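You operate a simulated robot arm through the tools that you are given. There is no shell and no other tool.

The job below is to be done with a simulated robot arm. You get a single attempt, and the scene is never put back.

JOB
Put things in order on the top of table with black legs. At the end: the white pad with purple band stands where the gold gilt tablet with five petals stood; the small jar marked umber stands on top of the black plug; the gold gilt tablet with five petals stands on top of the clear cover with two handles; the mould with green sides is on the brown board; the sanding block marked two forty stands where the white pad with purple band stood; whatever was shut is shut again. Leave all else as you found it, and nothing knocked over.

The check looks at the end state, three seconds after you hand in, the way a careful person would. Anything else that was tipped, shoved, dropped, spilled or broken makes it a failure. A push-on lid holds only when it is set on centred and level and pressed home; a screw cap is set on level and turned clockwise until tight.

ROBOT AND FRAMES
A 7-joint arm with a two-finger parallel gripper, fixed in place. Base frame: the origin is on the floor under the middle of its stand, x ahead of it, y to its left, z up; the work surface is at about z = 820. Units: mm, degrees, N and s.
With the tool pointing down near the work surface it reaches from about 240 to 680 mm from the base axis. Its first joint turns from -66.0 to 66.0 degrees. Payload 2.4 kg.
The TCP is the grasp point between the finger pads, 30 mm short of the fingertips. In the tool frame z runs along the fingers and y along their closing line. The gripper opens to 94 mm. The fingers are 28 mm wide and 10 mm thick; the gripper's body (50 by 96 mm) begins 55 mm behind the TCP.
Orientation is that of the tool frame in the base frame, as a unit quaternion [w, x, y, z]. With the fingers straight down and closing along the base's y, the tool's x points along the base's -x, its y along +y and its z along -z.

CONTROLS
- The arm moves only by the tool servo_tool. Its argument "plan" is a list that holds one entry, the list of rows, each a list of 7 numbers: the shift along the tool's x, y, z in units of 400 mm (1.0 is 400 mm), then the turn, a rotation vector about the tool's x, y, z in units of 180 degrees (1.0 is 180 degrees), then the finger opening in mm, from 0 to 94. In form: [[[dx, dy, dz, ax, ay, az, fingers], ...]]. A call has 1 to 20 rows; each row is the pose to reach, as a shift and turn from the pose commanded when the call began, along the tool's axes at that moment. A call with a number of a shift or a turn outside -1 to 1 is refused whole. A row lasts 0.2 s, in which the tool goes at most 50 mm and 8.6 degrees; a call with a longer step from one row to the next is refused whole, and so is a gripper value outside its range. A pose out of reach is approached as far as the arm can. The call stops where the force on the tool passes 40 N (or 10 N more than at its start, if that is more) or the arm is blocked; 0.2 s more then pass. Each finger travels about 153 mm/s and halts on what it meets, pressing with about 32 N; the grip force reading is that of the motor and also rises with nothing between the fingers. The clock runs only during rows and for 0.2 s after the last one: add rows that repeat a pose to give the fingers time. It gives the time, the measured TCP pose, the force on the tool (base axes), the opening and the grip force at its end, in the units of the frame above (readings bear some noise), with the torque about the TCP (base axes, N m) and any sound that the robot's microphone picked up.
- Cameras (640 x 400 px; columns grow to the right, rows downward): "scene" is fixed at [35, 478.1, 1432.6]; the picture's right is [-0.75, -0.67, 0.00], its down [-0.44, 0.50, -0.75] and it looks along [0.50, -0.56, -0.67] (base axes); focal length 309 px, centre (320, 200). "wrist" rides on the gripper at [76, 14, -103] in the tool frame; the picture's right is [-0.18, 0.98, 0.00], its down [-0.75, -0.14, -0.64] and it looks along [-0.63, -0.12, 0.77] (tool axes); focal length 243 px, centre (320, 200). There is no depth. A picture from a camera that has moved, and an enlarged one, comes with that camera's place and axes in the base frame and with its lens.
- snapshot(camera): a new picture of that camera. It takes no simulated time.
- enlarge(camera, box): a new picture of the part [left, top, right, bottom] of that camera's present view, enlarged. It takes no simulated time.
- hand_in(): hands the job in; it is judged then, once.

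Places have to be worked out from the pictures, the camera data and where the tool is seen. Open the gripper and draw the arm clear of the work before you hand the job in, unless the task says otherwise.

The tools are called after "Request:" as name(argument=value, ...) on one line, values as JSON. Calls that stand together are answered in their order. servo_tool: Moves the arm, as the interface text tells. Its arguments: {"type":"object","properties":{"plan":{"type":"array"}},"required":["plan"]} The other tools are called the same way: snapshot (camera) takes a picture; enlarge (camera, box) takes an enlarged picture of a part of a camera's view; hand_in () hands the job in.

At the start:

```text
clock: 0.0
ee_pos: [271.3, 172.7, 1090.4]
ee_rot: [0.0, 0.0, 1.0, 0.0]
ft_force: [-0.7, -0.5, 0.3]
wrist_torque: [0.03, -0.01, -0.01]
opening: 94.2
gripper_force: 0.0
```

scene: 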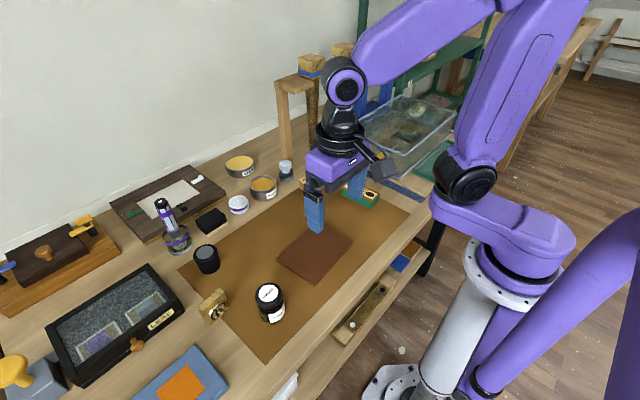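
wrist: 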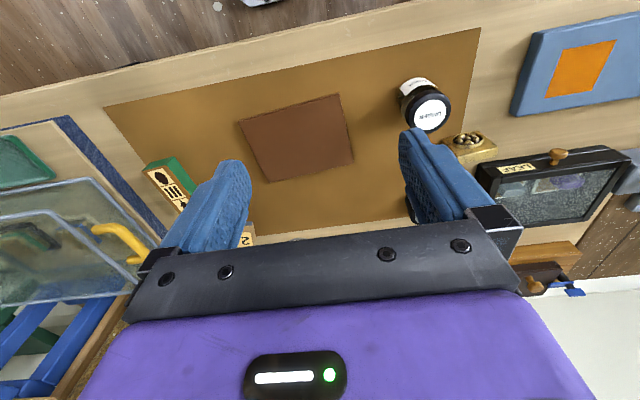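

The first pictures show a crowded bench, so before moving anything I will look closer at its parts.

Request:
enlarge(camera="scene", box=[0, 200, 200, 400])

Request:
enlarge(camera="scene", box=[120, 130, 320, 255])

Request:
enlarge(camera="scene", box=[160, 220, 360, 345])

Request:
enlarge(camera="scene", box=[280, 80, 480, 230])

Request:
snapshot(camera="wrist")

```text
2.00 times, centred on (100, 300) of scene
camera zoom: at [35.0, 478.1, 1432.6], right [-0.75, -0.67, 0.0], down [-0.44, 0.5, -0.75], along [0.5, -0.56, -0.67], focal length 618 px, centre (760, 0)
```

zoom: 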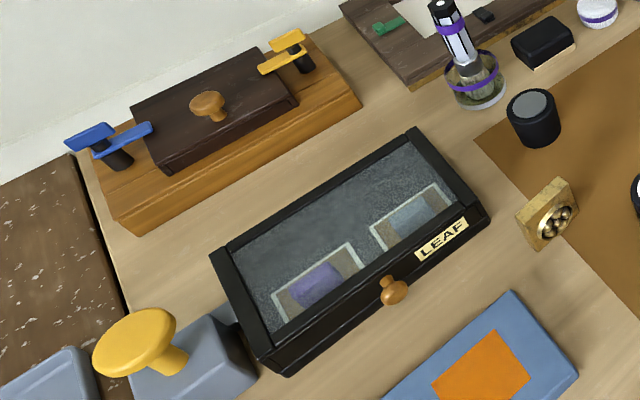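

```text
3.20 times, centred on (220, 192) of scene
camera zoom: at [35.0, 478.1, 1432.6], right [-0.75, -0.67, 0.0], down [-0.44, 0.5, -0.75], along [0.5, -0.56, -0.67], focal length 989 px, centre (640, 224)
```

zoom: 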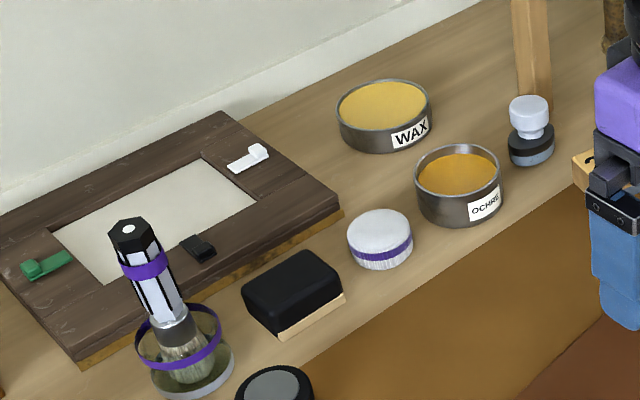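

```text
3.20 times, centred on (260, 282) of scene
camera zoom: at [35.0, 478.1, 1432.6], right [-0.75, -0.67, 0.0], down [-0.44, 0.5, -0.75], along [0.5, -0.56, -0.67], focal length 989 px, centre (512, -64)
```

zoom: 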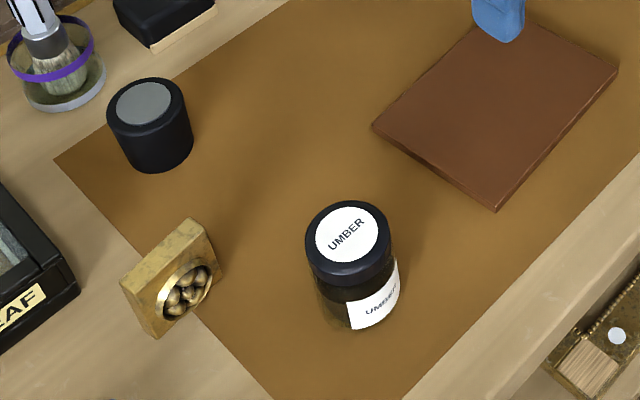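

```text
2.67 times, centred on (380, 155) of scene
camera zoom: at [35.0, 478.1, 1432.6], right [-0.75, -0.67, 0.0], down [-0.44, 0.5, -0.75], along [0.5, -0.56, -0.67], focal length 824 px, centre (160, 320)
```

zoom: 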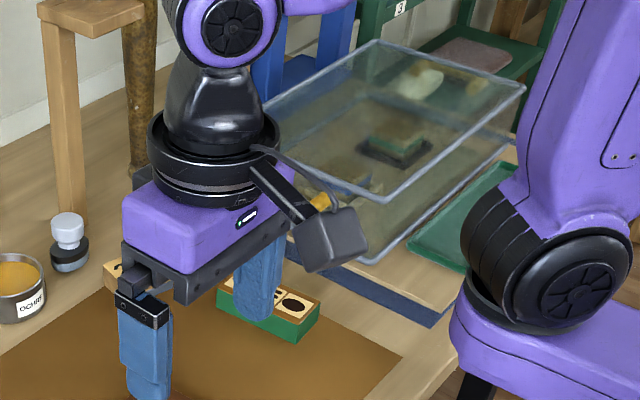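

```text
taken
camera wrist: at [194.7, 187.1, 1192.0], right [0.18, 0.98, 0.0], down [0.75, -0.14, 0.64], along [0.63, -0.12, -0.77], focal length 243 px, centre (320, 200)
```

wrist: 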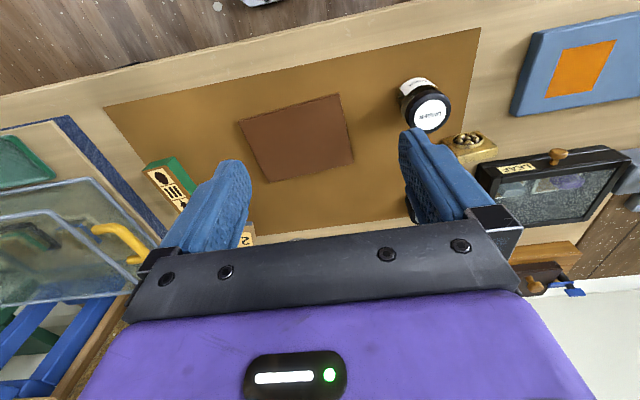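

The left half is clear to me, but the right side (clear cover, green mould) is hidden by the arm. I lift slightly and swing the tool to the right at a safe height to look there.

Request:
servo_tool(plan=[[[0, -0.1, -0.05, 0, 0, 0, 94], [0, -0.2, -0.1, 0, 0, 0, 94], [0, -0.3, -0.1, 0, 0, 0, 94], [0, -0.4, -0.1, 0, 0, 0, 94], [0, -0.5, -0.1, 0, 0, 0, 94], [0, -0.6, -0.1, 0, 0, 0, 94], [0, -0.7, -0.1, 0, 0, 0, 94], [0, -0.7, -0.1, 0, 0, 0, 94]]])

Request:
snapshot(camera="wrist")

Request:
snapshot(camera="scene")

```text
clock: 1.8
ee_pos: [267.6, -109.0, 1128.9]
ee_rot: [0.0, 0.0, 1.0, 0.0]
ft_force: [-0.1, -0.6, -0.7]
wrist_torque: [-0.01, -0.01, 0.0]
opening: 94.1
gripper_force: 0.0
```

```text
taken
camera wrist: at [191.1, -94.8, 1232.1], right [0.18, 0.98, 0.0], down [0.75, -0.14, 0.64], along [0.63, -0.12, -0.77], focal length 243 px, centre (320, 200)
```

wrist: 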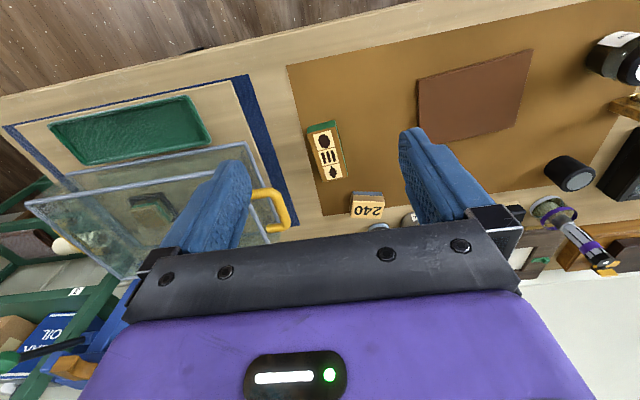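

```text
taken
```

scene: 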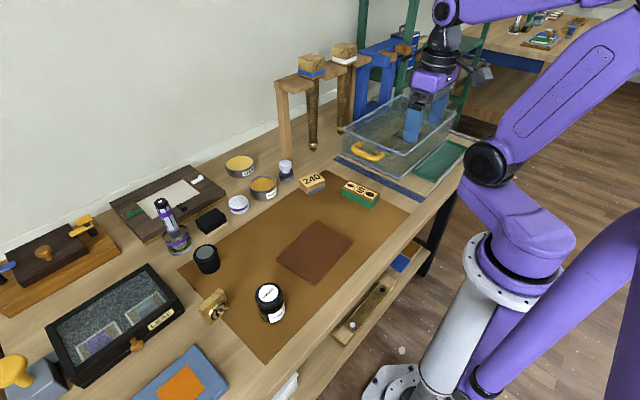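

The 240 block and a green-sided piece now show by the cover. I enlarge these regions to tell them apart.

Request:
enlarge(camera="scene", box=[270, 140, 430, 240])

Request:
enlarge(camera="scene", box=[330, 80, 490, 210])

Request:
enlarge(camera="wrist", box=[0, 70, 320, 270])

Request:
enlarge(camera="wrist", box=[280, 80, 440, 240])

Request:
enlarge(camera="scene", box=[270, 30, 430, 150])

Request:
enlarge(camera="scene", box=[280, 230, 440, 400])

```text
4.00 times, centred on (350, 190) of scene
camera zoom: at [35.0, 478.1, 1432.6], right [-0.75, -0.67, 0.0], down [-0.44, 0.5, -0.75], along [0.5, -0.56, -0.67], focal length 1236 px, centre (200, 240)
```

zoom: 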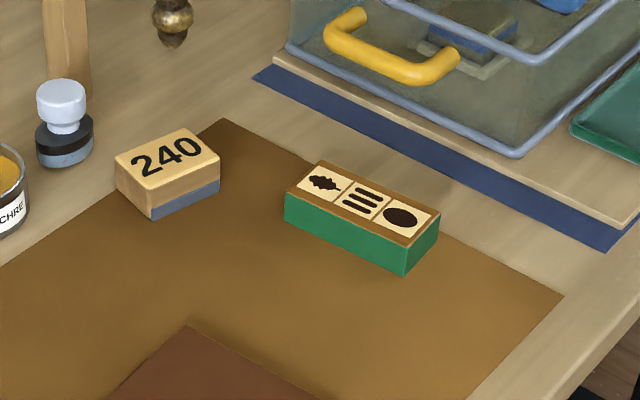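

```text
3.08 times, centred on (410, 145) of scene
camera zoom: at [35.0, 478.1, 1432.6], right [-0.75, -0.67, 0.0], down [-0.44, 0.5, -0.75], along [0.5, -0.56, -0.67], focal length 951 px, centre (43, 369)
```

zoom: 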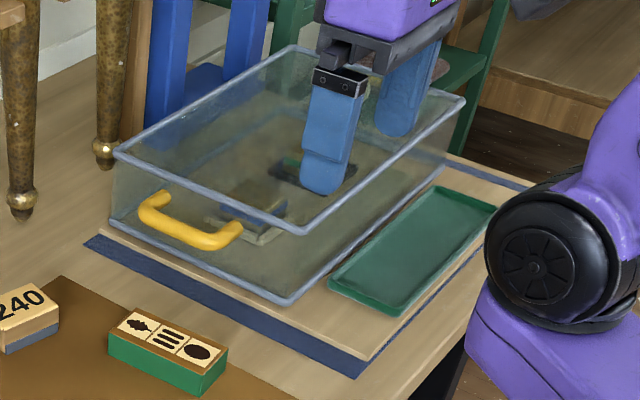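

```text
2.00 times, centred on (160, 170) of wrist
camera zoom: at [191.1, -94.8, 1232.1], right [0.18, 0.98, 0.0], down [0.75, -0.14, 0.64], along [0.63, -0.12, -0.77], focal length 485 px, centre (640, 260)
```

zoom: 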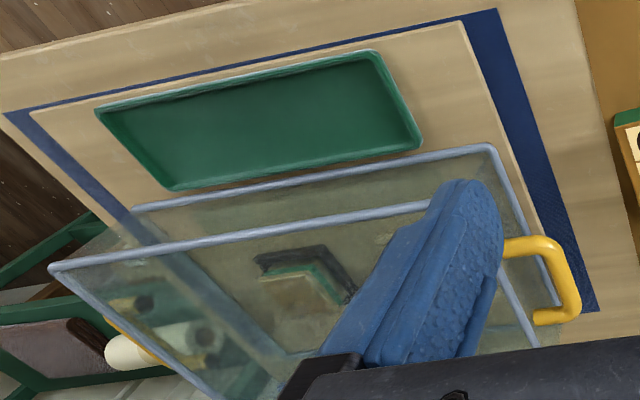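

```text
2.50 times, centred on (360, 160) of wrist
camera zoom: at [191.1, -94.8, 1232.1], right [0.18, 0.98, 0.0], down [0.75, -0.14, 0.64], along [0.63, -0.12, -0.77], focal length 606 px, centre (220, 300)
```

zoom: 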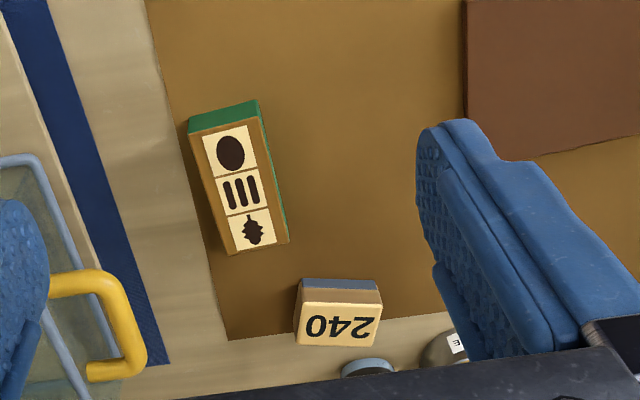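

```text
3.33 times, centred on (350, 90) of scene
camera zoom: at [35.0, 478.1, 1432.6], right [-0.75, -0.67, 0.0], down [-0.44, 0.5, -0.75], along [0.5, -0.56, -0.67], focal length 1030 px, centre (220, 567)
```

zoom: 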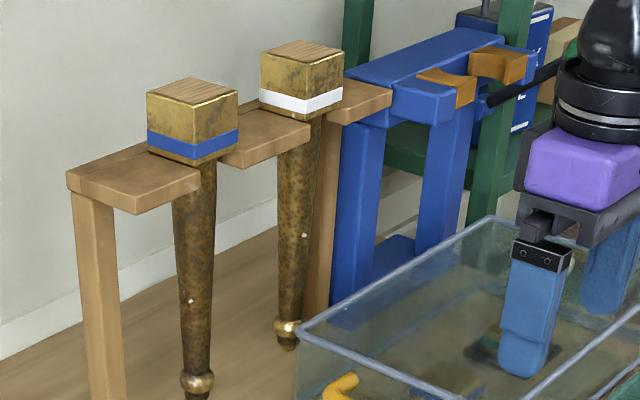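

```text
2.35 times, centred on (360, 315) of scene
camera zoom: at [35.0, 478.1, 1432.6], right [-0.75, -0.67, 0.0], down [-0.44, 0.5, -0.75], along [0.5, -0.56, -0.67], focal length 727 px, centre (226, -71)
```

zoom: 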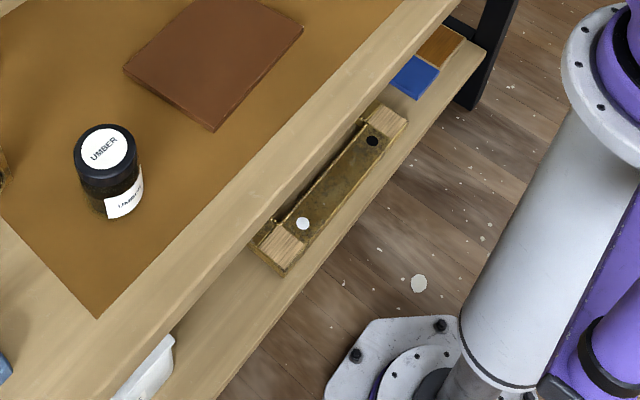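

The green-sided mould (leaf, bars, oval on top) and the 240 block stand on the mat. I check the gold tablet's petals and the other items more closely from the scene camera.

Request:
enlarge(camera="scene", box=[190, 280, 240, 330])

Request:
enlarge(camera="scene", box=[40, 260, 190, 390])

Request:
enlarge(camera="scene", box=[180, 180, 270, 280])

Request:
enlarge(camera="scene", box=[370, 110, 470, 190])

```text
8.00 times, centred on (215, 305) of scene
camera zoom: at [35.0, 478.1, 1432.6], right [-0.75, -0.67, 0.0], down [-0.44, 0.5, -0.75], along [0.5, -0.56, -0.67], focal length 2472 px, centre (1160, -640)
```

zoom: 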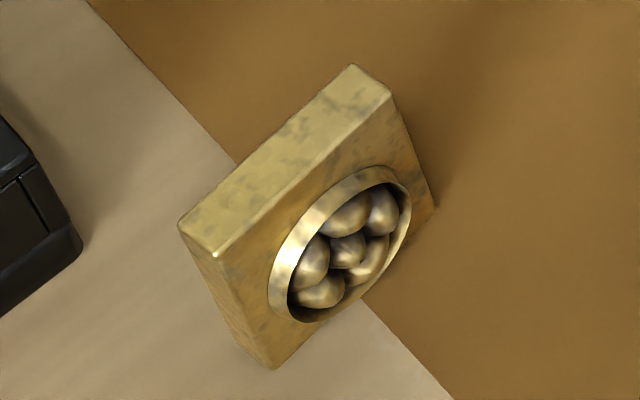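

```text
3.08 times, centred on (115, 325) of scene
camera zoom: at [35.0, 478.1, 1432.6], right [-0.75, -0.67, 0.0], down [-0.44, 0.5, -0.75], along [0.5, -0.56, -0.67], focal length 951 px, centre (951, -185)
```

zoom: 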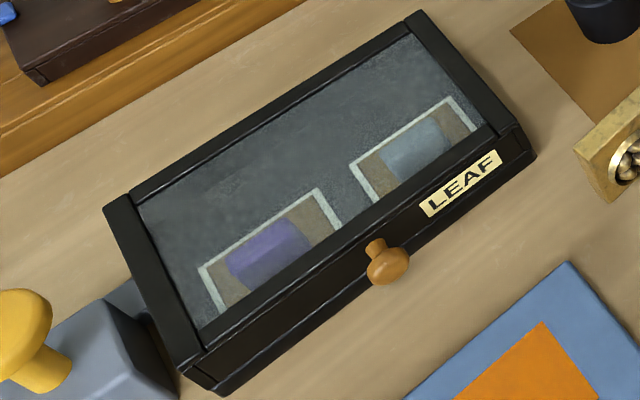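

```text
4.00 times, centred on (225, 230) of scene
camera zoom: at [35.0, 478.1, 1432.6], right [-0.75, -0.67, 0.0], down [-0.44, 0.5, -0.75], along [0.5, -0.56, -0.67], focal length 1236 px, centre (700, 80)
```

zoom: 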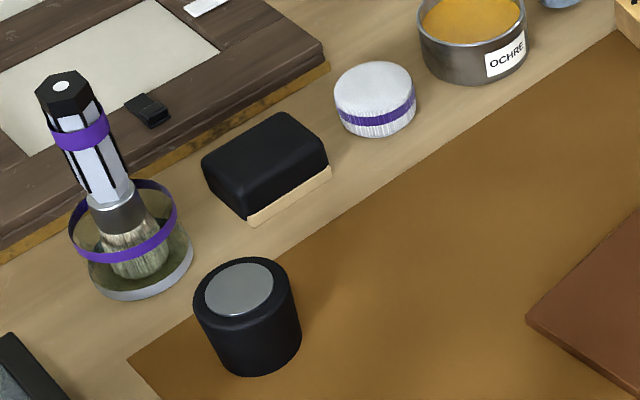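

```text
5.00 times, centred on (420, 150) of scene
camera zoom: at [35.0, 478.1, 1432.6], right [-0.75, -0.67, 0.0], down [-0.44, 0.5, -0.75], along [0.5, -0.56, -0.67], focal length 1545 px, centre (-180, 450)
```

zoom: 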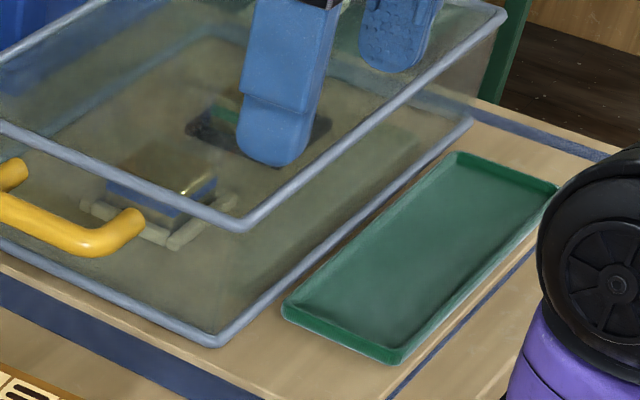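

The tablet shows five petals around a centre ball and stands upright at about (413, 380); the plug, pad and black block are at its far side. I swing over to the left to see these from the wrist camera.

Request:
servo_tool(plan=[[[-0.035, 0.11, 0, 0, 0, 0, 94], [-0.07, 0.22, 0, 0, 0, 0, 94], [-0.105, 0.33, 0, 0, 0, 0, 94], [-0.14, 0.44, 0, 0, 0, 0, 94], [-0.175, 0.55, 0, 0, 0, 0, 94], [-0.21, 0.66, 0.02, 0, 0, 0, 94], [-0.245, 0.77, 0.06, 0, 0, 0, 94], [-0.28, 0.88, 0.1, 0, 0, 0, 94], [-0.28, 0.95, 0.15, 0, 0, 0, 94], [-0.28, 0.95, 0.15, 0, 0, 0, 94]]])

Request:
snapshot(camera="wrist")

Request:
snapshot(camera="scene")

```text
clock: 4.0
ee_pos: [379.9, 269.7, 1070.5]
ee_rot: [0.0, 0.0, 1.0, 0.0]
ft_force: [0.4, -0.9, 1.1]
wrist_torque: [0.0, 0.02, 0.01]
opening: 94.0
gripper_force: 0.1
```

```text
taken
camera wrist: at [303.2, 284.0, 1172.4], right [0.18, 0.98, 0.0], down [0.75, -0.14, 0.64], along [0.63, -0.12, -0.77], focal length 243 px, centre (320, 200)
```

wrist: 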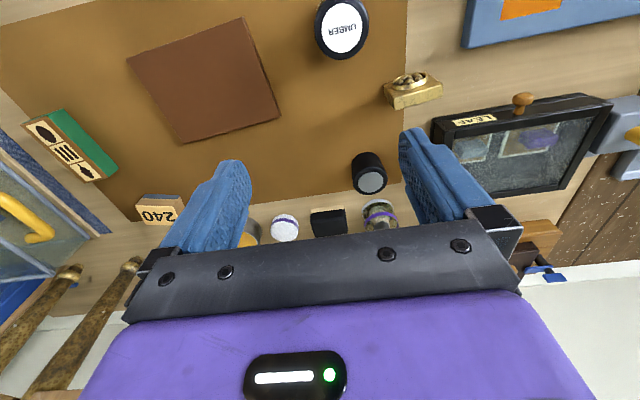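

```text
taken
```

scene: 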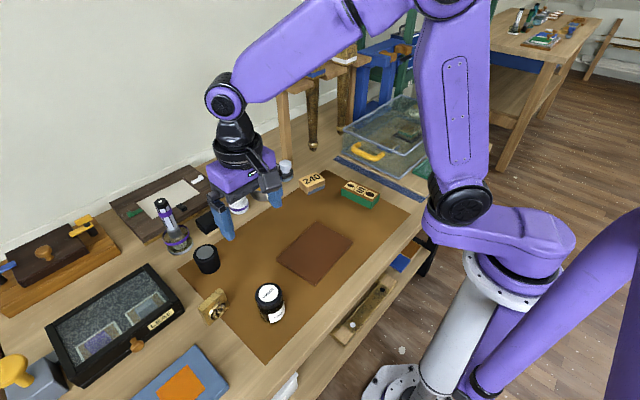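

I can see the tablet's petal face looks toward the base. I enlarge the wrist view to measure tablet, jar, plug, pad and mould precisely.

Request:
enlarge(camera="wrist", box=[370, 50, 450, 120])

Request:
enlarge(camera="wrist", box=[300, 0, 380, 70])

Request:
enlarge(camera="wrist", box=[240, 130, 420, 240])

Request:
enlarge(camera="wrist", box=[0, 90, 200, 240])

```text
5.71 times, centred on (410, 85) of wrist
camera zoom: at [303.2, 284.0, 1172.4], right [0.18, 0.98, 0.0], down [0.75, -0.14, 0.64], along [0.63, -0.12, -0.77], focal length 1386 px, centre (-194, 857)
```

zoom: 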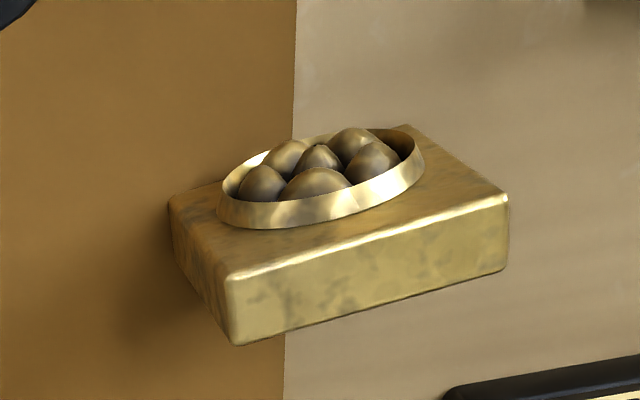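

```text
5.71 times, centred on (340, 35) of wrist
camera zoom: at [303.2, 284.0, 1172.4], right [0.18, 0.98, 0.0], down [0.75, -0.14, 0.64], along [0.63, -0.12, -0.77], focal length 1386 px, centre (206, 1143)
```

zoom: 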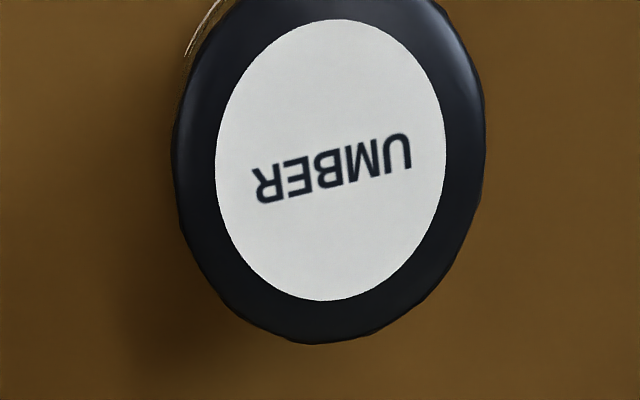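

```text
3.56 times, centred on (330, 185) of wrist
camera zoom: at [303.2, 284.0, 1172.4], right [0.18, 0.98, 0.0], down [0.75, -0.14, 0.64], along [0.63, -0.12, -0.77], focal length 863 px, centre (284, 253)
```

zoom: 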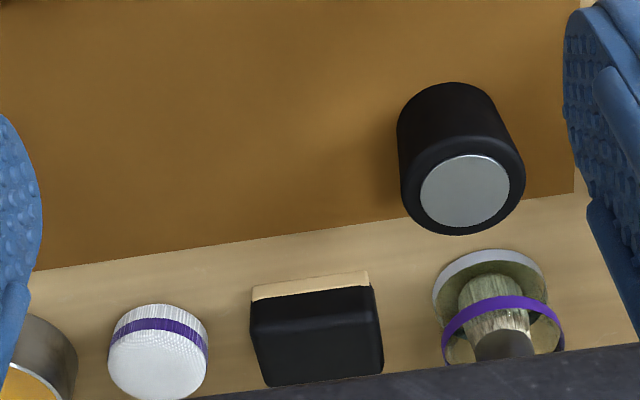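

```text
2.67 times, centred on (100, 165) of wrist
camera zoom: at [303.2, 284.0, 1172.4], right [0.18, 0.98, 0.0], down [0.75, -0.14, 0.64], along [0.63, -0.12, -0.77], focal length 647 px, centre (907, 293)
```

zoom: 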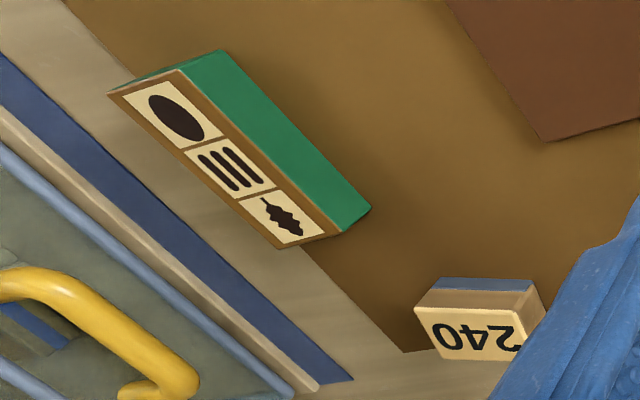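

Two-camera fixes give: tablet centre about (412, 381), jar about (328, 300) with top at 897, plug about (529, 321) with top at 872, pad about (635, 151). I hover nearer the pad to measure it and the gaps to its neighbours.

Request:
servo_tool(plan=[[[-0.0885, -0.0614, 0.035, 0, 0, 0, 94], [-0.177, -0.1228, 0.07, 0, 0, 0, 94], [-0.2655, -0.1842, 0.105, 0, 0, 0, 94], [-0.354, -0.2456, 0.14, 0, 0, 0, 94], [-0.4425, -0.307, 0.175, 0, 0, 0, 94], [-0.4425, -0.307, 0.175, 0, 0, 0, 94], [-0.4425, -0.307, 0.175, 0, 0, 0, 94]]])

Request:
snapshot(camera="wrist")

Request:
enlarge(camera="wrist", box=[230, 80, 420, 220])

```text
clock: 5.6
ee_pos: [559.7, 147.9, 999.5]
ee_rot: [0.0, 0.0, 1.0, 0.001]
ft_force: [-0.2, 0.5, 0.7]
wrist_torque: [-0.05, 0.02, 0.02]
opening: 94.1
gripper_force: 0.0
```

```text
taken
camera wrist: at [483.0, 161.4, 1102.0], right [0.18, 0.98, 0.0], down [0.75, -0.14, 0.64], along [0.63, -0.12, -0.77], focal length 243 px, centre (320, 200)
```

wrist: 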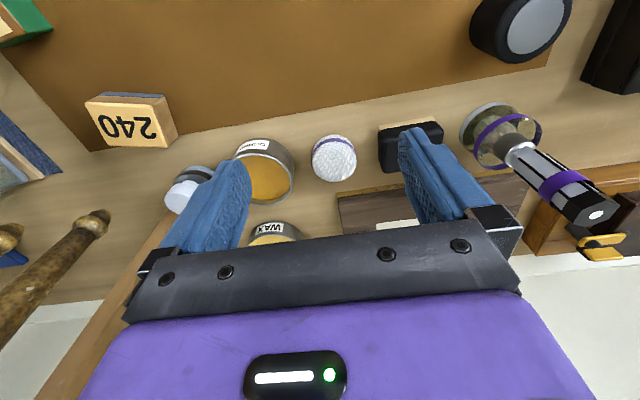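

```text
2.86 times, centred on (325, 150) of wrist
camera zoom: at [483.0, 161.4, 1102.0], right [0.18, 0.98, 0.0], down [0.75, -0.14, 0.64], along [0.63, -0.12, -0.77], focal length 693 px, centre (306, 343)
```

zoom: 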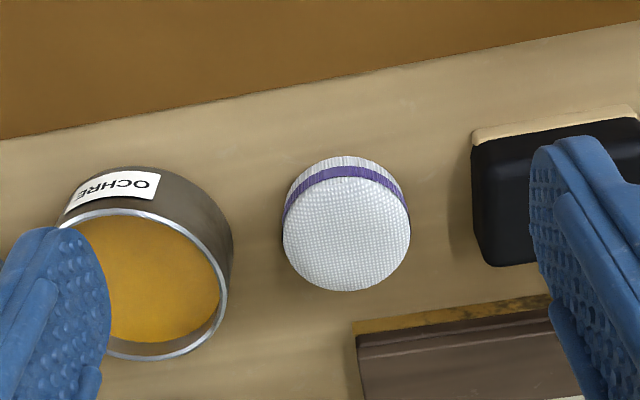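

The pad is at (635, 151), about 54 mm across, with roughly 23 mm to the tin, 27 mm to the black block and 33 mm to the board behind. First the tablet has to go, so I move above it with a 6.3 degree yaw to match its edges.

Request:
servo_tool(plan=[[[0.053, 0.0825, 0, 0, 0, -0.005, 94], [0.106, 0.165, 0, 0, 0, -0.01, 94], [0.158, 0.247, 0, 0, 0, -0.015, 94], [0.211, 0.33, 0, 0, 0, -0.02, 94], [0.264, 0.412, 0, 0, 0, -0.025, 94], [0.317, 0.495, 0, 0, 0, -0.03, 94], [0.3695, 0.577, 0, 0, 0, -0.035, 94], [0.3695, 0.577, 0, 0, 0, -0.035, 94], [0.3695, 0.577, 0, 0, 0, -0.035, 94]]])

Request:
snapshot(camera="wrist")

Request:
snapshot(camera="scene")

```text
clock: 7.6
ee_pos: [412.7, 379.5, 998.2]
ee_rot: [0.001, -0.055, 0.998, 0.0]
ft_force: [0.1, -1.0, -0.5]
wrist_torque: [0.01, 0.01, 0.01]
opening: 94.1
gripper_force: 0.0
```

```text
taken
camera wrist: at [336.8, 384.6, 1101.5], right [0.08, 1.0, 0.0], down [0.76, -0.06, 0.64], along [0.64, -0.05, -0.77], focal length 243 px, centre (320, 200)
```

wrist: 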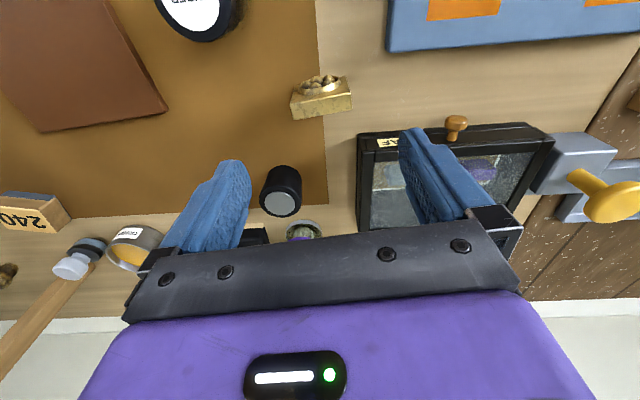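

```text
taken
```

scene: 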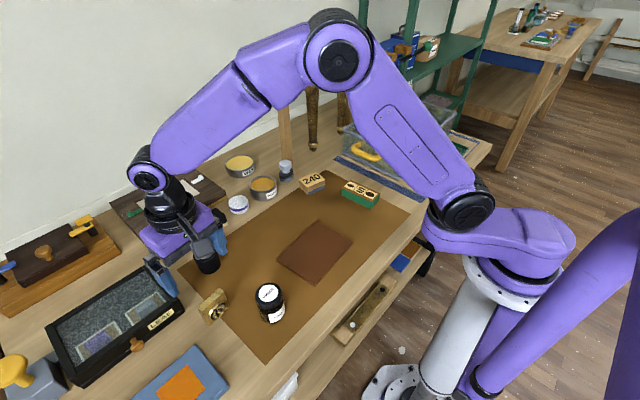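

The tool is centred on the tablet with matching yaw and the LEAF case is clear of the fingers. I descend to a TCP height of 858 mm with the fingers open either side of the tablet.

Request:
servo_tool(plan=[[[0, 0.001, 0.1, 0, 0, 0, 94], [0, 0.002, 0.2, 0, 0, 0, 94], [0, 0.002, 0.28, 0, 0, 0, 94], [0, 0.002, 0.33, 0, 0, 0, 94], [0, 0.002, 0.356, 0, 0, 0, 94], [0, 0.002, 0.356, 0, 0, 0, 94]]])

Request:
snapshot(camera="wrist")

Request:
enlarge(camera="scene", box=[100, 180, 300, 340])

```text
clock: 9.0
ee_pos: [413.8, 380.5, 856.9]
ee_rot: [-0.001, -0.055, 0.998, 0.0]
ft_force: [0.2, -0.2, -1.1]
wrist_torque: [-0.01, -0.02, -0.01]
opening: 93.9
gripper_force: 0.0
```

```text
taken
camera wrist: at [335.7, 386.4, 958.5], right [0.08, 1.0, 0.0], down [0.76, -0.06, 0.64], along [0.64, -0.05, -0.77], focal length 243 px, centre (320, 200)
```

wrist: 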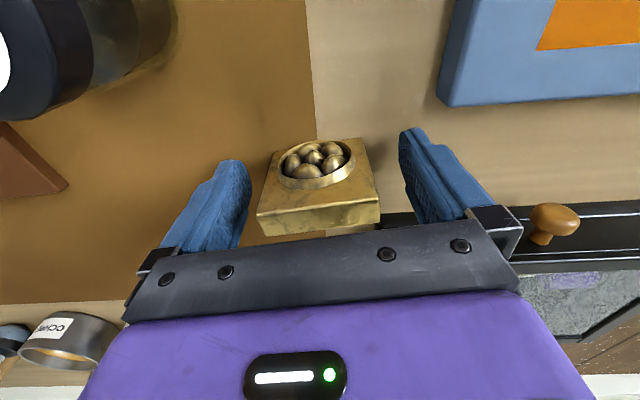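

```text
2.50 times, centred on (200, 260) of scene
camera zoom: at [35.0, 478.1, 1432.6], right [-0.75, -0.67, 0.0], down [-0.44, 0.5, -0.75], along [0.5, -0.56, -0.67], focal length 772 px, centre (620, 50)
```

zoom: 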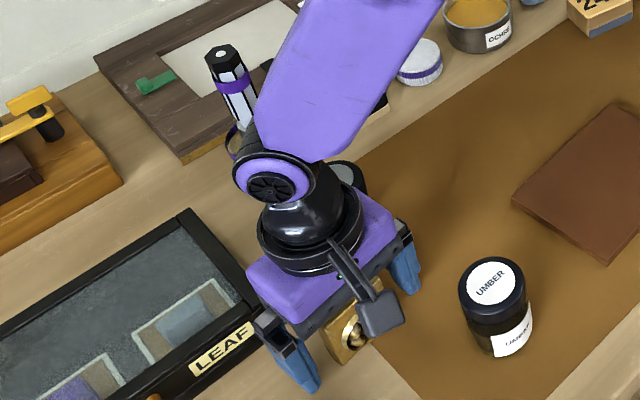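

The tablet sits midway between the fingers with nothing touching (force near zero). I close the fingers on its side edges.

Request:
servo_tool(plan=[[[0, 0, 0, 0, 0, 0, 70], [0, 0, 0, 0, 0, 0, 40], [0, 0, 0, 0, 0, 0, 40], [0, 0, 0, 0, 0, 0, 40]]])

Request:
snapshot(camera="wrist")

```text
clock: 10.0
ee_pos: [413.3, 381.3, 855.7]
ee_rot: [0.0, -0.055, 0.999, 0.0]
ft_force: [-1.0, 1.0, -0.3]
wrist_torque: [-0.02, 0.01, 0.0]
opening: 55.0
gripper_force: 32.2
```

```text
taken
camera wrist: at [335.7, 386.4, 958.7], right [0.08, 1.0, 0.0], down [0.76, -0.06, 0.64], along [0.64, -0.05, -0.77], focal length 243 px, centre (320, 200)
```

wrist: 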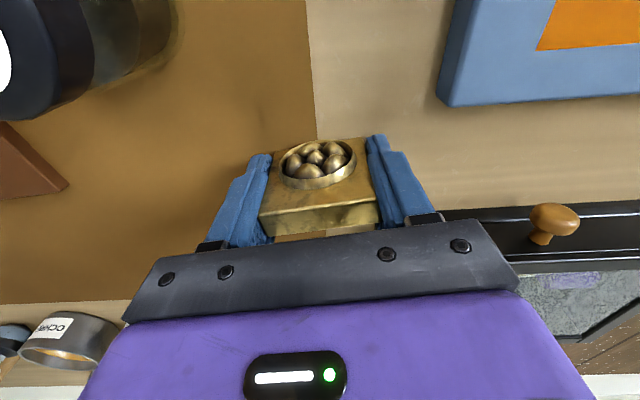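

The grip holds at 55 mm opening. I lift the tablet straight up to travel height.

Request:
servo_tool(plan=[[[0, 0, -0.02, 0, 0, 0, 40], [0, 0, -0.08, 0, 0, 0, 40], [0, 0, -0.18, 0, 0, 0, 40], [0, 0, -0.28, 0, 0, 0, 40], [0, 0, -0.38, 0, 0, 0, 40], [0, 0, -0.48, 0, 0, 0, 40], [0, 0, -0.48, 0, 0, 0, 40]]])

Request:
snapshot(camera="wrist")

Request:
snapshot(camera="scene")

```text
clock: 11.6
ee_pos: [410.0, 379.9, 1052.0]
ee_rot: [0.0, -0.055, 0.998, 0.0]
ft_force: [0.7, -0.1, -0.2]
wrist_torque: [-0.01, 0.02, 0.01]
opening: 55.2
gripper_force: 31.8
```

```text
taken
camera wrist: at [332.4, 385.6, 1154.7], right [0.08, 1.0, 0.0], down [0.76, -0.06, 0.64], along [0.64, -0.05, -0.77], focal length 243 px, centre (320, 200)
```

wrist: 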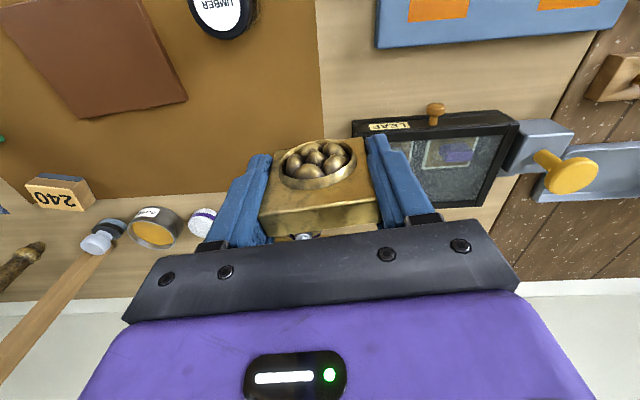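

```text
taken
```

scene: 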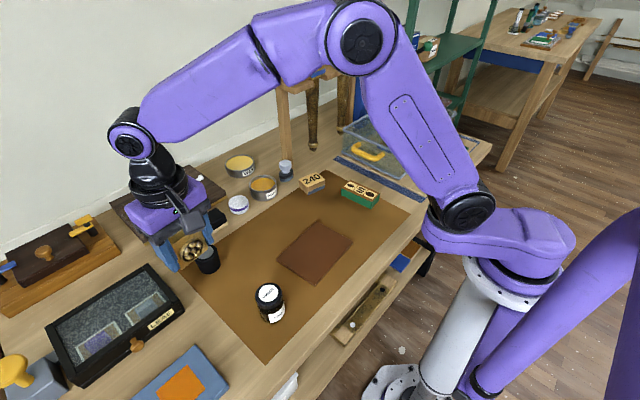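

The tablet is held level and clear. I carry it rightward at this height in two legs, first to about y = -8.

Request:
servo_tool(plan=[[[0.006, -0.05, 0, 0, 0, 0, 40], [0.017, -0.155, 0, 0, 0, 0, 40], [0.03, -0.27, 0, 0, 0, 0, 40], [0.042, -0.385, 0, 0, 0, 0, 40], [0.055, -0.5, 0, 0, 0, 0, 40], [0.068, -0.615, 0, 0, 0, 0, 40], [0.081, -0.73, 0, 0, 0, 0, 40], [0.093, -0.845, 0, 0, 0, 0, 40], [0.104, -0.94, 0, 0, 0, 0, 40], [0.107, -0.969, 0, 0, 0, 0, 40]]])

Request:
servo_tool(plan=[[[0.0, -0.05, 0, 0, 0, 0, 40], [-0.01, -0.13, 0, 0, 0, 0, 40], [-0.02, -0.22, 0, 0, 0, 0, 40], [-0.03, -0.32, 0, 0, 0, 0, 40], [-0.03, -0.43, 0, 0, 0, 0, 40], [-0.03, -0.54, 0, 0, 0, 0, 40], [-0.03, -0.64, 0, 0, 0, 0, 40], [-0.03, -0.7, 0, 0, 0, 0, 40], [-0.03, -0.7, 0, 0, 0, 0, 40]]])

Request:
snapshot(camera="wrist")

Request:
snapshot(camera="scene")

```text
clock: 13.8
ee_pos: [412.9, -7.4, 1049.1]
ee_rot: [0.0, -0.055, 0.998, 0.0]
ft_force: [0.0, 0.5, -0.3]
wrist_torque: [0.01, 0.01, 0.01]
opening: 55.3
gripper_force: 31.7
```

```text
clock: 15.8
ee_pos: [457.7, -286.6, 1051.4]
ee_rot: [0.0, -0.055, 0.999, 0.001]
ft_force: [-0.3, -0.8, -0.2]
wrist_torque: [0.03, 0.0, -0.01]
opening: 55.2
gripper_force: 31.9
```

```text
taken
camera wrist: at [380.5, -281.0, 1154.4], right [0.07, 1.0, 0.0], down [0.76, -0.06, 0.64], along [0.64, -0.05, -0.77], focal length 243 px, centre (320, 200)
```

wrist: 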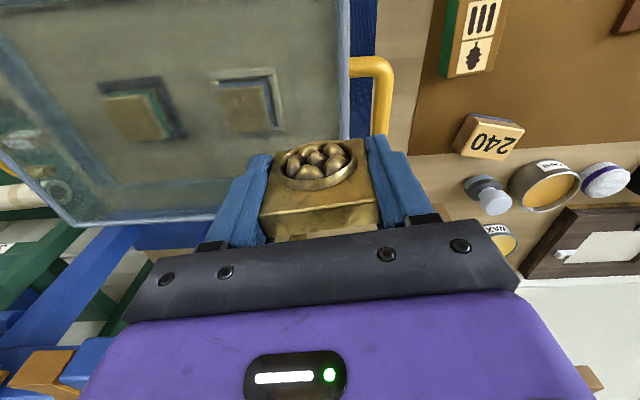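

```text
taken
```

scene: 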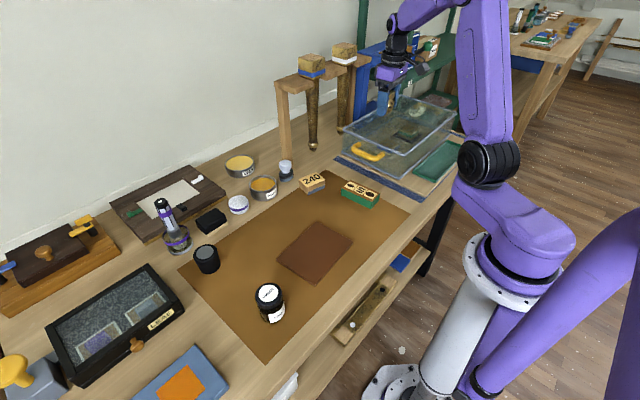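

The cover shows a hazy solid top panel with two blocks beneath. I move further over it to about (450, -380) and come down to leave a gap of about 15 mm under the tablet.

Request:
servo_tool(plan=[[[0.013, -0.08, 0, 0, 0, 0, 40], [0.026, -0.16, 0, 0, 0, 0, 40], [0.0386, -0.235, 0, 0, 0, 0, 40], [0.0386, -0.235, 0.06, 0, 0, 0, 40], [0.0386, -0.235, 0.12, 0, 0, 0, 40], [0.0386, -0.235, 0.17, 0, 0, 0, 40], [0.0386, -0.235, 0.2, 0, 0, 0, 40], [0.0386, -0.235, 0.2, 0, 0, 0, 40]]])

Request:
snapshot(camera="wrist")

Request:
enlarge(camera="scene", box=[330, 50, 490, 200])

```text
clock: 17.6
ee_pos: [451.2, -379.2, 968.9]
ee_rot: [0.0, -0.055, 0.998, -0.001]
ft_force: [-0.4, 0.0, -1.1]
wrist_torque: [0.03, -0.04, 0.02]
opening: 55.1
gripper_force: 32.1
```

```text
taken
camera wrist: at [374.3, -374.2, 1071.1], right [0.08, 1.0, 0.0], down [0.76, -0.06, 0.64], along [0.64, -0.05, -0.77], focal length 243 px, centre (320, 200)
```

wrist: 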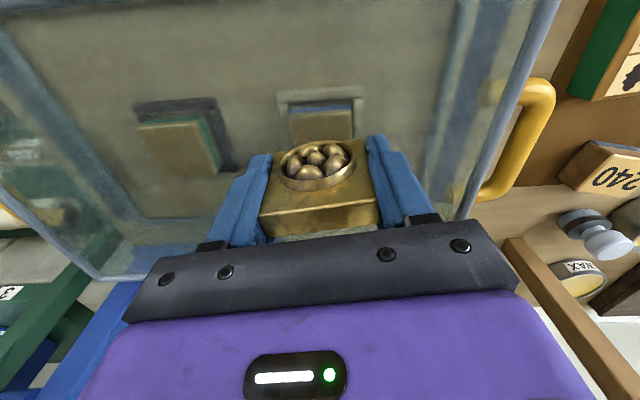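

```text
2.67 times, centred on (410, 125) of scene
camera zoom: at [35.0, 478.1, 1432.6], right [-0.75, -0.67, 0.0], down [-0.44, 0.5, -0.75], along [0.5, -0.56, -0.67], focal length 824 px, centre (80, 400)
```

zoom: 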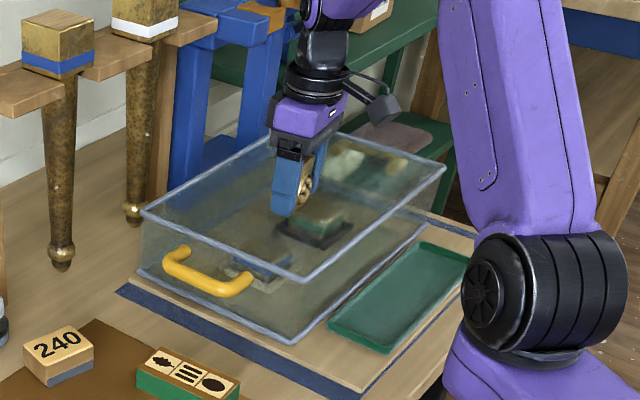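

Before setting the tablet down I look closely at the two pieces under the cover, to be sure which one is the mould.

Request:
enlarge(camera="wrist", box=[120, 70, 370, 220])

Request:
enlarge(camera="scene", box=[380, 110, 450, 170])

```text
2.56 times, centred on (245, 145) of wrist
camera zoom: at [374.3, -374.2, 1071.1], right [0.08, 1.0, 0.0], down [0.76, -0.06, 0.64], along [0.64, -0.05, -0.77], focal length 621 px, centre (512, 341)
```

zoom: 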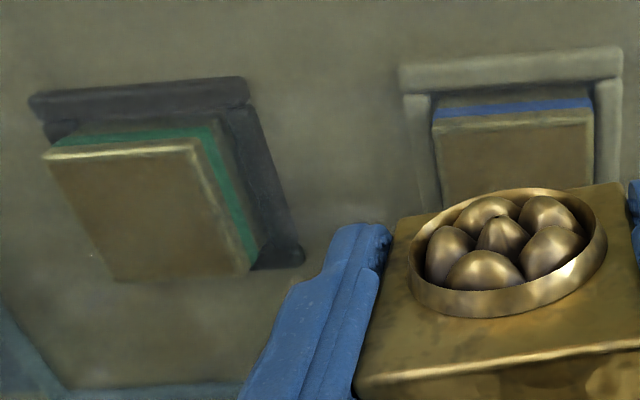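

```text
6.67 times, centred on (415, 140) of scene
camera zoom: at [35.0, 478.1, 1432.6], right [-0.75, -0.67, 0.0], down [-0.44, 0.5, -0.75], along [0.5, -0.56, -0.67], focal length 2060 px, centre (-313, 600)
```

zoom: 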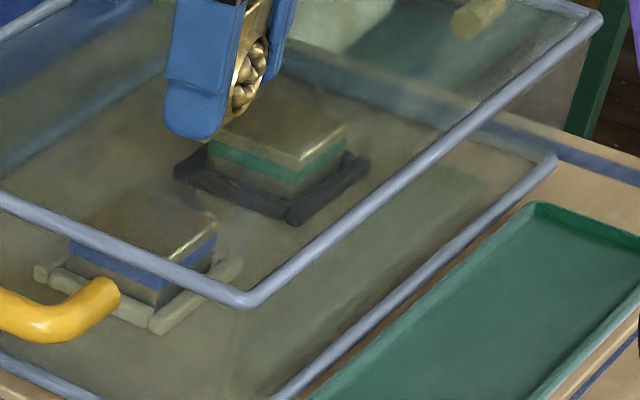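

The covered pieces are banded gilt blocks in cradles, not moulds, so the carved piece on the mat is the mould. I creep down with the tablet in 1 mm rows, watching for contact.

Request:
servo_tool(plan=[[[0, 0, 0.005, 0, 0, 0, 40], [0, 0, 0.01, 0, 0, 0, 40], [0, 0, 0.015, 0, 0, 0, 40], [0, 0, 0.02, 0, 0, 0, 40], [0, 0, 0.02, 0, 0, 0, 40]]])

Request:
servo_tool(plan=[[[0, 0, 0.0025, 0, 0, 0, 40], [0, 0, 0.005, 0, 0, 0, 40], [0, 0, 0.0075, 0, 0, 0, 40], [0, 0, 0.01, 0, 0, 0, 40], [0, 0, 0.01, 0, 0, 0, 40]]])

Request:
snapshot(camera="wrist")

Request:
enlarge(camera="scene", box=[380, 90, 450, 170])

```text
clock: 18.8
ee_pos: [450.1, -379.2, 962.1]
ee_rot: [0.0, -0.055, 0.998, 0.0]
ft_force: [0.2, 0.3, -0.2]
wrist_torque: [0.02, 0.01, 0.0]
opening: 55.4
gripper_force: 31.8
```

```text
clock: 20.0
ee_pos: [451.0, -379.6, 958.2]
ee_rot: [0.002, -0.055, 0.998, -0.002]
ft_force: [0.5, 0.7, 22.9]
wrist_torque: [0.32, -0.02, 0.0]
opening: 55.4
gripper_force: 32.1
```

```text
taken
camera wrist: at [372.6, -374.2, 1060.8], right [0.07, 1.0, 0.0], down [0.76, -0.06, 0.64], along [0.64, -0.05, -0.76], focal length 243 px, centre (320, 200)
```

wrist: 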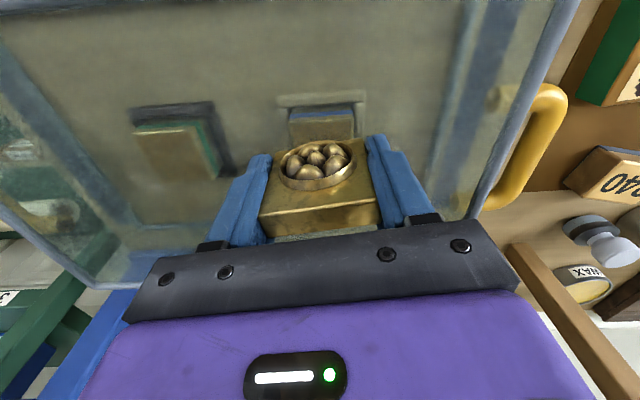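

```text
5.00 times, centred on (415, 130) of scene
camera zoom: at [34.7, 478.4, 1432.5], right [-0.75, -0.67, 0.0], down [-0.44, 0.5, -0.75], along [0.5, -0.56, -0.67], focal length 1545 px, centre (-155, 550)
```

zoom: 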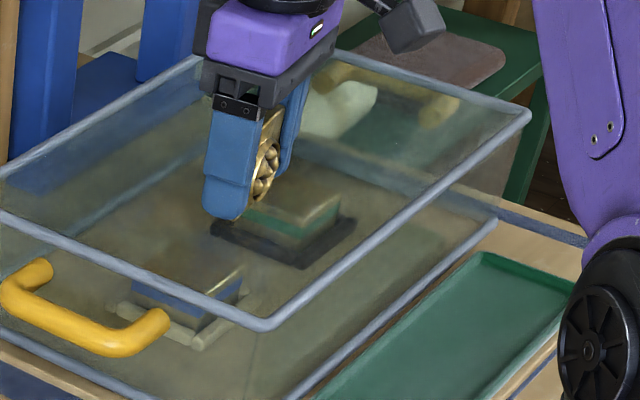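

Contact: 23 N upward at a commanded 958.4. I ease up about 1.2 mm to leave only a light touch before releasing.

Request:
servo_tool(plan=[[[0, 0, -0.002, 0, 0, 0, 40], [0, 0, -0.003, 0, 0, 0, 40], [0, 0, -0.003, 0, 0, 0, 40]]])

```text
clock: 20.8
ee_pos: [450.1, -380.3, 958.4]
ee_rot: [0.0, -0.055, 0.998, 0.0]
ft_force: [4.3, -3.6, 14.1]
wrist_torque: [-0.1, -0.14, -0.01]
opening: 55.1
gripper_force: 32.3
```

Still 14 N of contact, so I ease up another millimetre.

Request:
servo_tool(plan=[[[0, 0, -0.0025, 0, 0, 0, 40], [0, 0, -0.0025, 0, 0, 0, 40]]])

```text
clock: 21.4
ee_pos: [449.9, -378.9, 958.7]
ee_rot: [-0.001, -0.055, 0.998, 0.001]
ft_force: [0.4, -0.8, 5.6]
wrist_torque: [-0.17, -0.03, 0.03]
opening: 55.2
gripper_force: 31.6
```

Only about 5 N remains. I open the fingers gently and check the tablet stands by itself.

Request:
servo_tool(plan=[[[0, 0, 0, 0, 0, 0, 57], [0, 0, 0, 0, 0, 0, 60], [0, 0, 0, 0, 0, 0, 70], [0, 0, 0, 0, 0, 0, 84], [0, 0, 0, 0, 0, 0, 84]]])

Request:
snapshot(camera="wrist")

```text
clock: 22.6
ee_pos: [449.9, -379.0, 959.0]
ee_rot: [0.001, -0.054, 0.999, 0.0]
ft_force: [0.0, 0.6, 0.9]
wrist_torque: [0.0, 0.01, 0.02]
opening: 83.9
gripper_force: 0.0
```

```text
taken
camera wrist: at [372.3, -373.9, 1061.9], right [0.08, 1.0, 0.0], down [0.76, -0.06, 0.64], along [0.64, -0.05, -0.77], focal length 243 px, centre (320, 200)
```

wrist: 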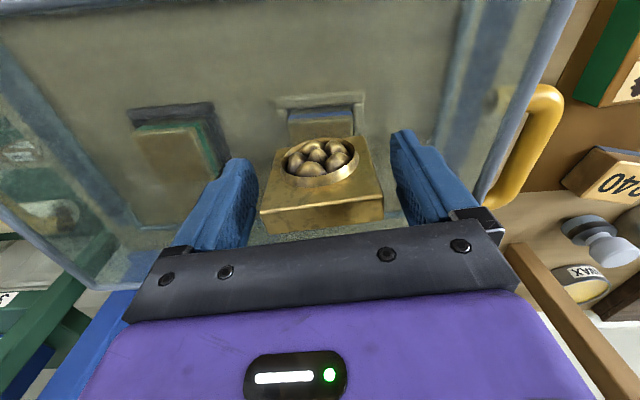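

The tablet stands upright on the cover. I withdraw straight up to travel height.

Request:
servo_tool(plan=[[[0, 0, -0.02, 0, 0, 0, 84], [0, 0, -0.07, 0, 0, 0, 84], [0, 0, -0.15, 0, 0, 0, 84], [0, 0, -0.22, 0, 0, 0, 84], [0, 0, -0.22, 0, 0, 0, 84]]])

Request:
snapshot(camera="wrist")

Request:
snapshot(camera="scene")

```text
clock: 23.8
ee_pos: [451.6, -381.0, 1049.9]
ee_rot: [0.001, -0.055, 0.998, -0.001]
ft_force: [0.0, 0.4, -0.6]
wrist_torque: [-0.01, 0.03, 0.03]
opening: 84.0
gripper_force: 0.0
```

```text
taken
camera wrist: at [374.2, -374.4, 1152.3], right [0.08, 1.0, 0.0], down [0.76, -0.06, 0.64], along [0.64, -0.05, -0.77], focal length 243 px, centre (320, 200)
```

wrist: 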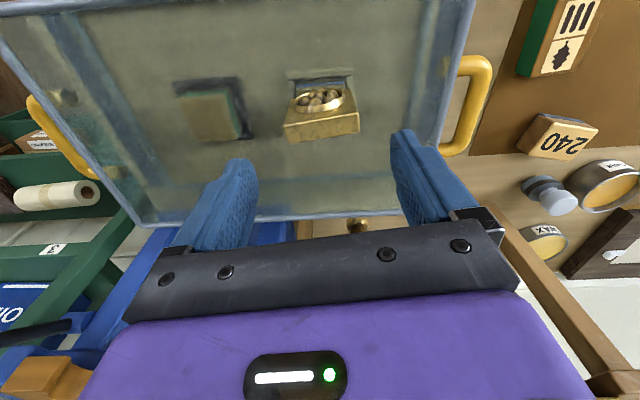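

```text
taken
```

scene: 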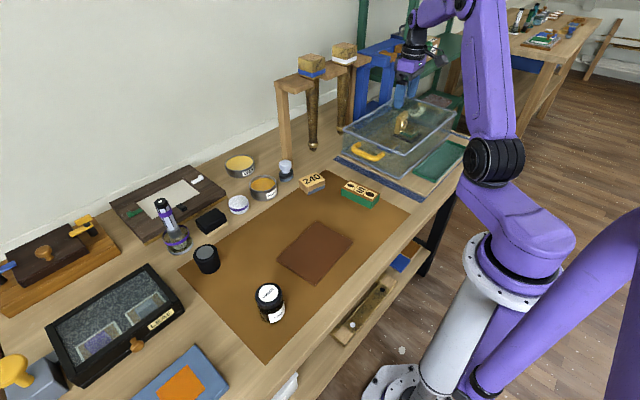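

The tablet is standing well on the cover between its two yellow handles. Next the mould: I move above it at about (400, -116) to measure it closely.

Request:
servo_tool(plan=[[[0.007, 0.09, 0, 0, 0, 0, 84], [0.015, 0.19, 0, 0, 0, 0, 84], [0.022, 0.29, 0, 0, 0, 0, 84], [0.03, 0.39, 0, 0, 0, 0, 84], [0.037, 0.49, 0.02, 0, 0, 0, 84], [0.045, 0.59, 0.06, 0, 0, 0, 84], [0.0515, 0.671, 0.1215, 0, 0, 0, 84], [0.0515, 0.671, 0.1215, 0, 0, 0, 84], [0.0515, 0.671, 0.1215, 0, 0, 0, 84]]])

Request:
snapshot(camera="wrist")

Request:
enlarge(camera="wrist", box=[220, 40, 420, 200])

```text
clock: 25.8
ee_pos: [398.9, -111.5, 1000.7]
ee_rot: [0.001, -0.055, 0.999, -0.001]
ft_force: [0.5, 0.2, 0.3]
wrist_torque: [0.01, -0.02, 0.01]
opening: 84.2
gripper_force: 0.0
```

```text
taken
camera wrist: at [321.7, -106.3, 1103.6], right [0.07, 1.0, 0.0], down [0.76, -0.06, 0.64], along [0.64, -0.05, -0.77], focal length 243 px, centre (320, 200)
```

wrist: 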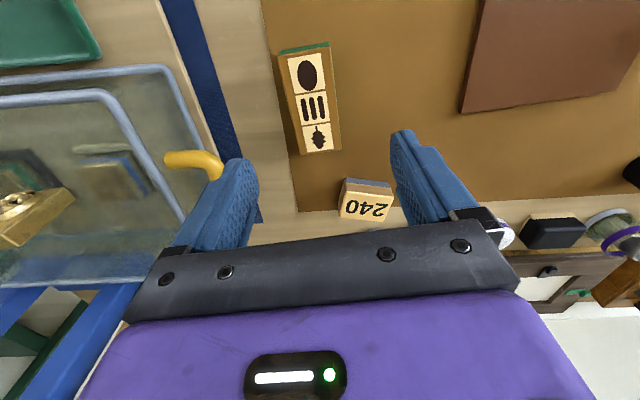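

```text
2.50 times, centred on (320, 120) of wrist
camera zoom: at [321.7, -106.3, 1103.6], right [0.07, 1.0, 0.0], down [0.76, -0.06, 0.64], along [0.64, -0.05, -0.77], focal length 606 px, centre (320, 400)
```

zoom: 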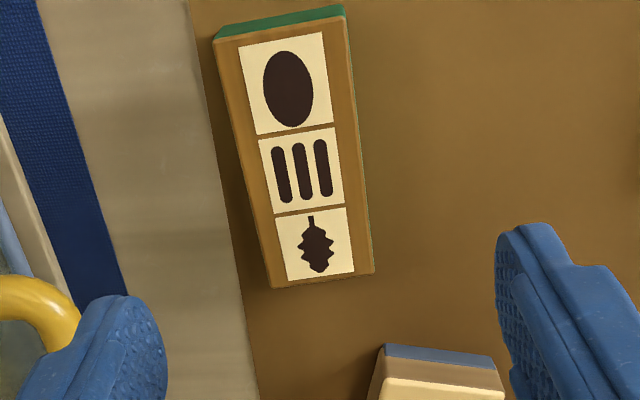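

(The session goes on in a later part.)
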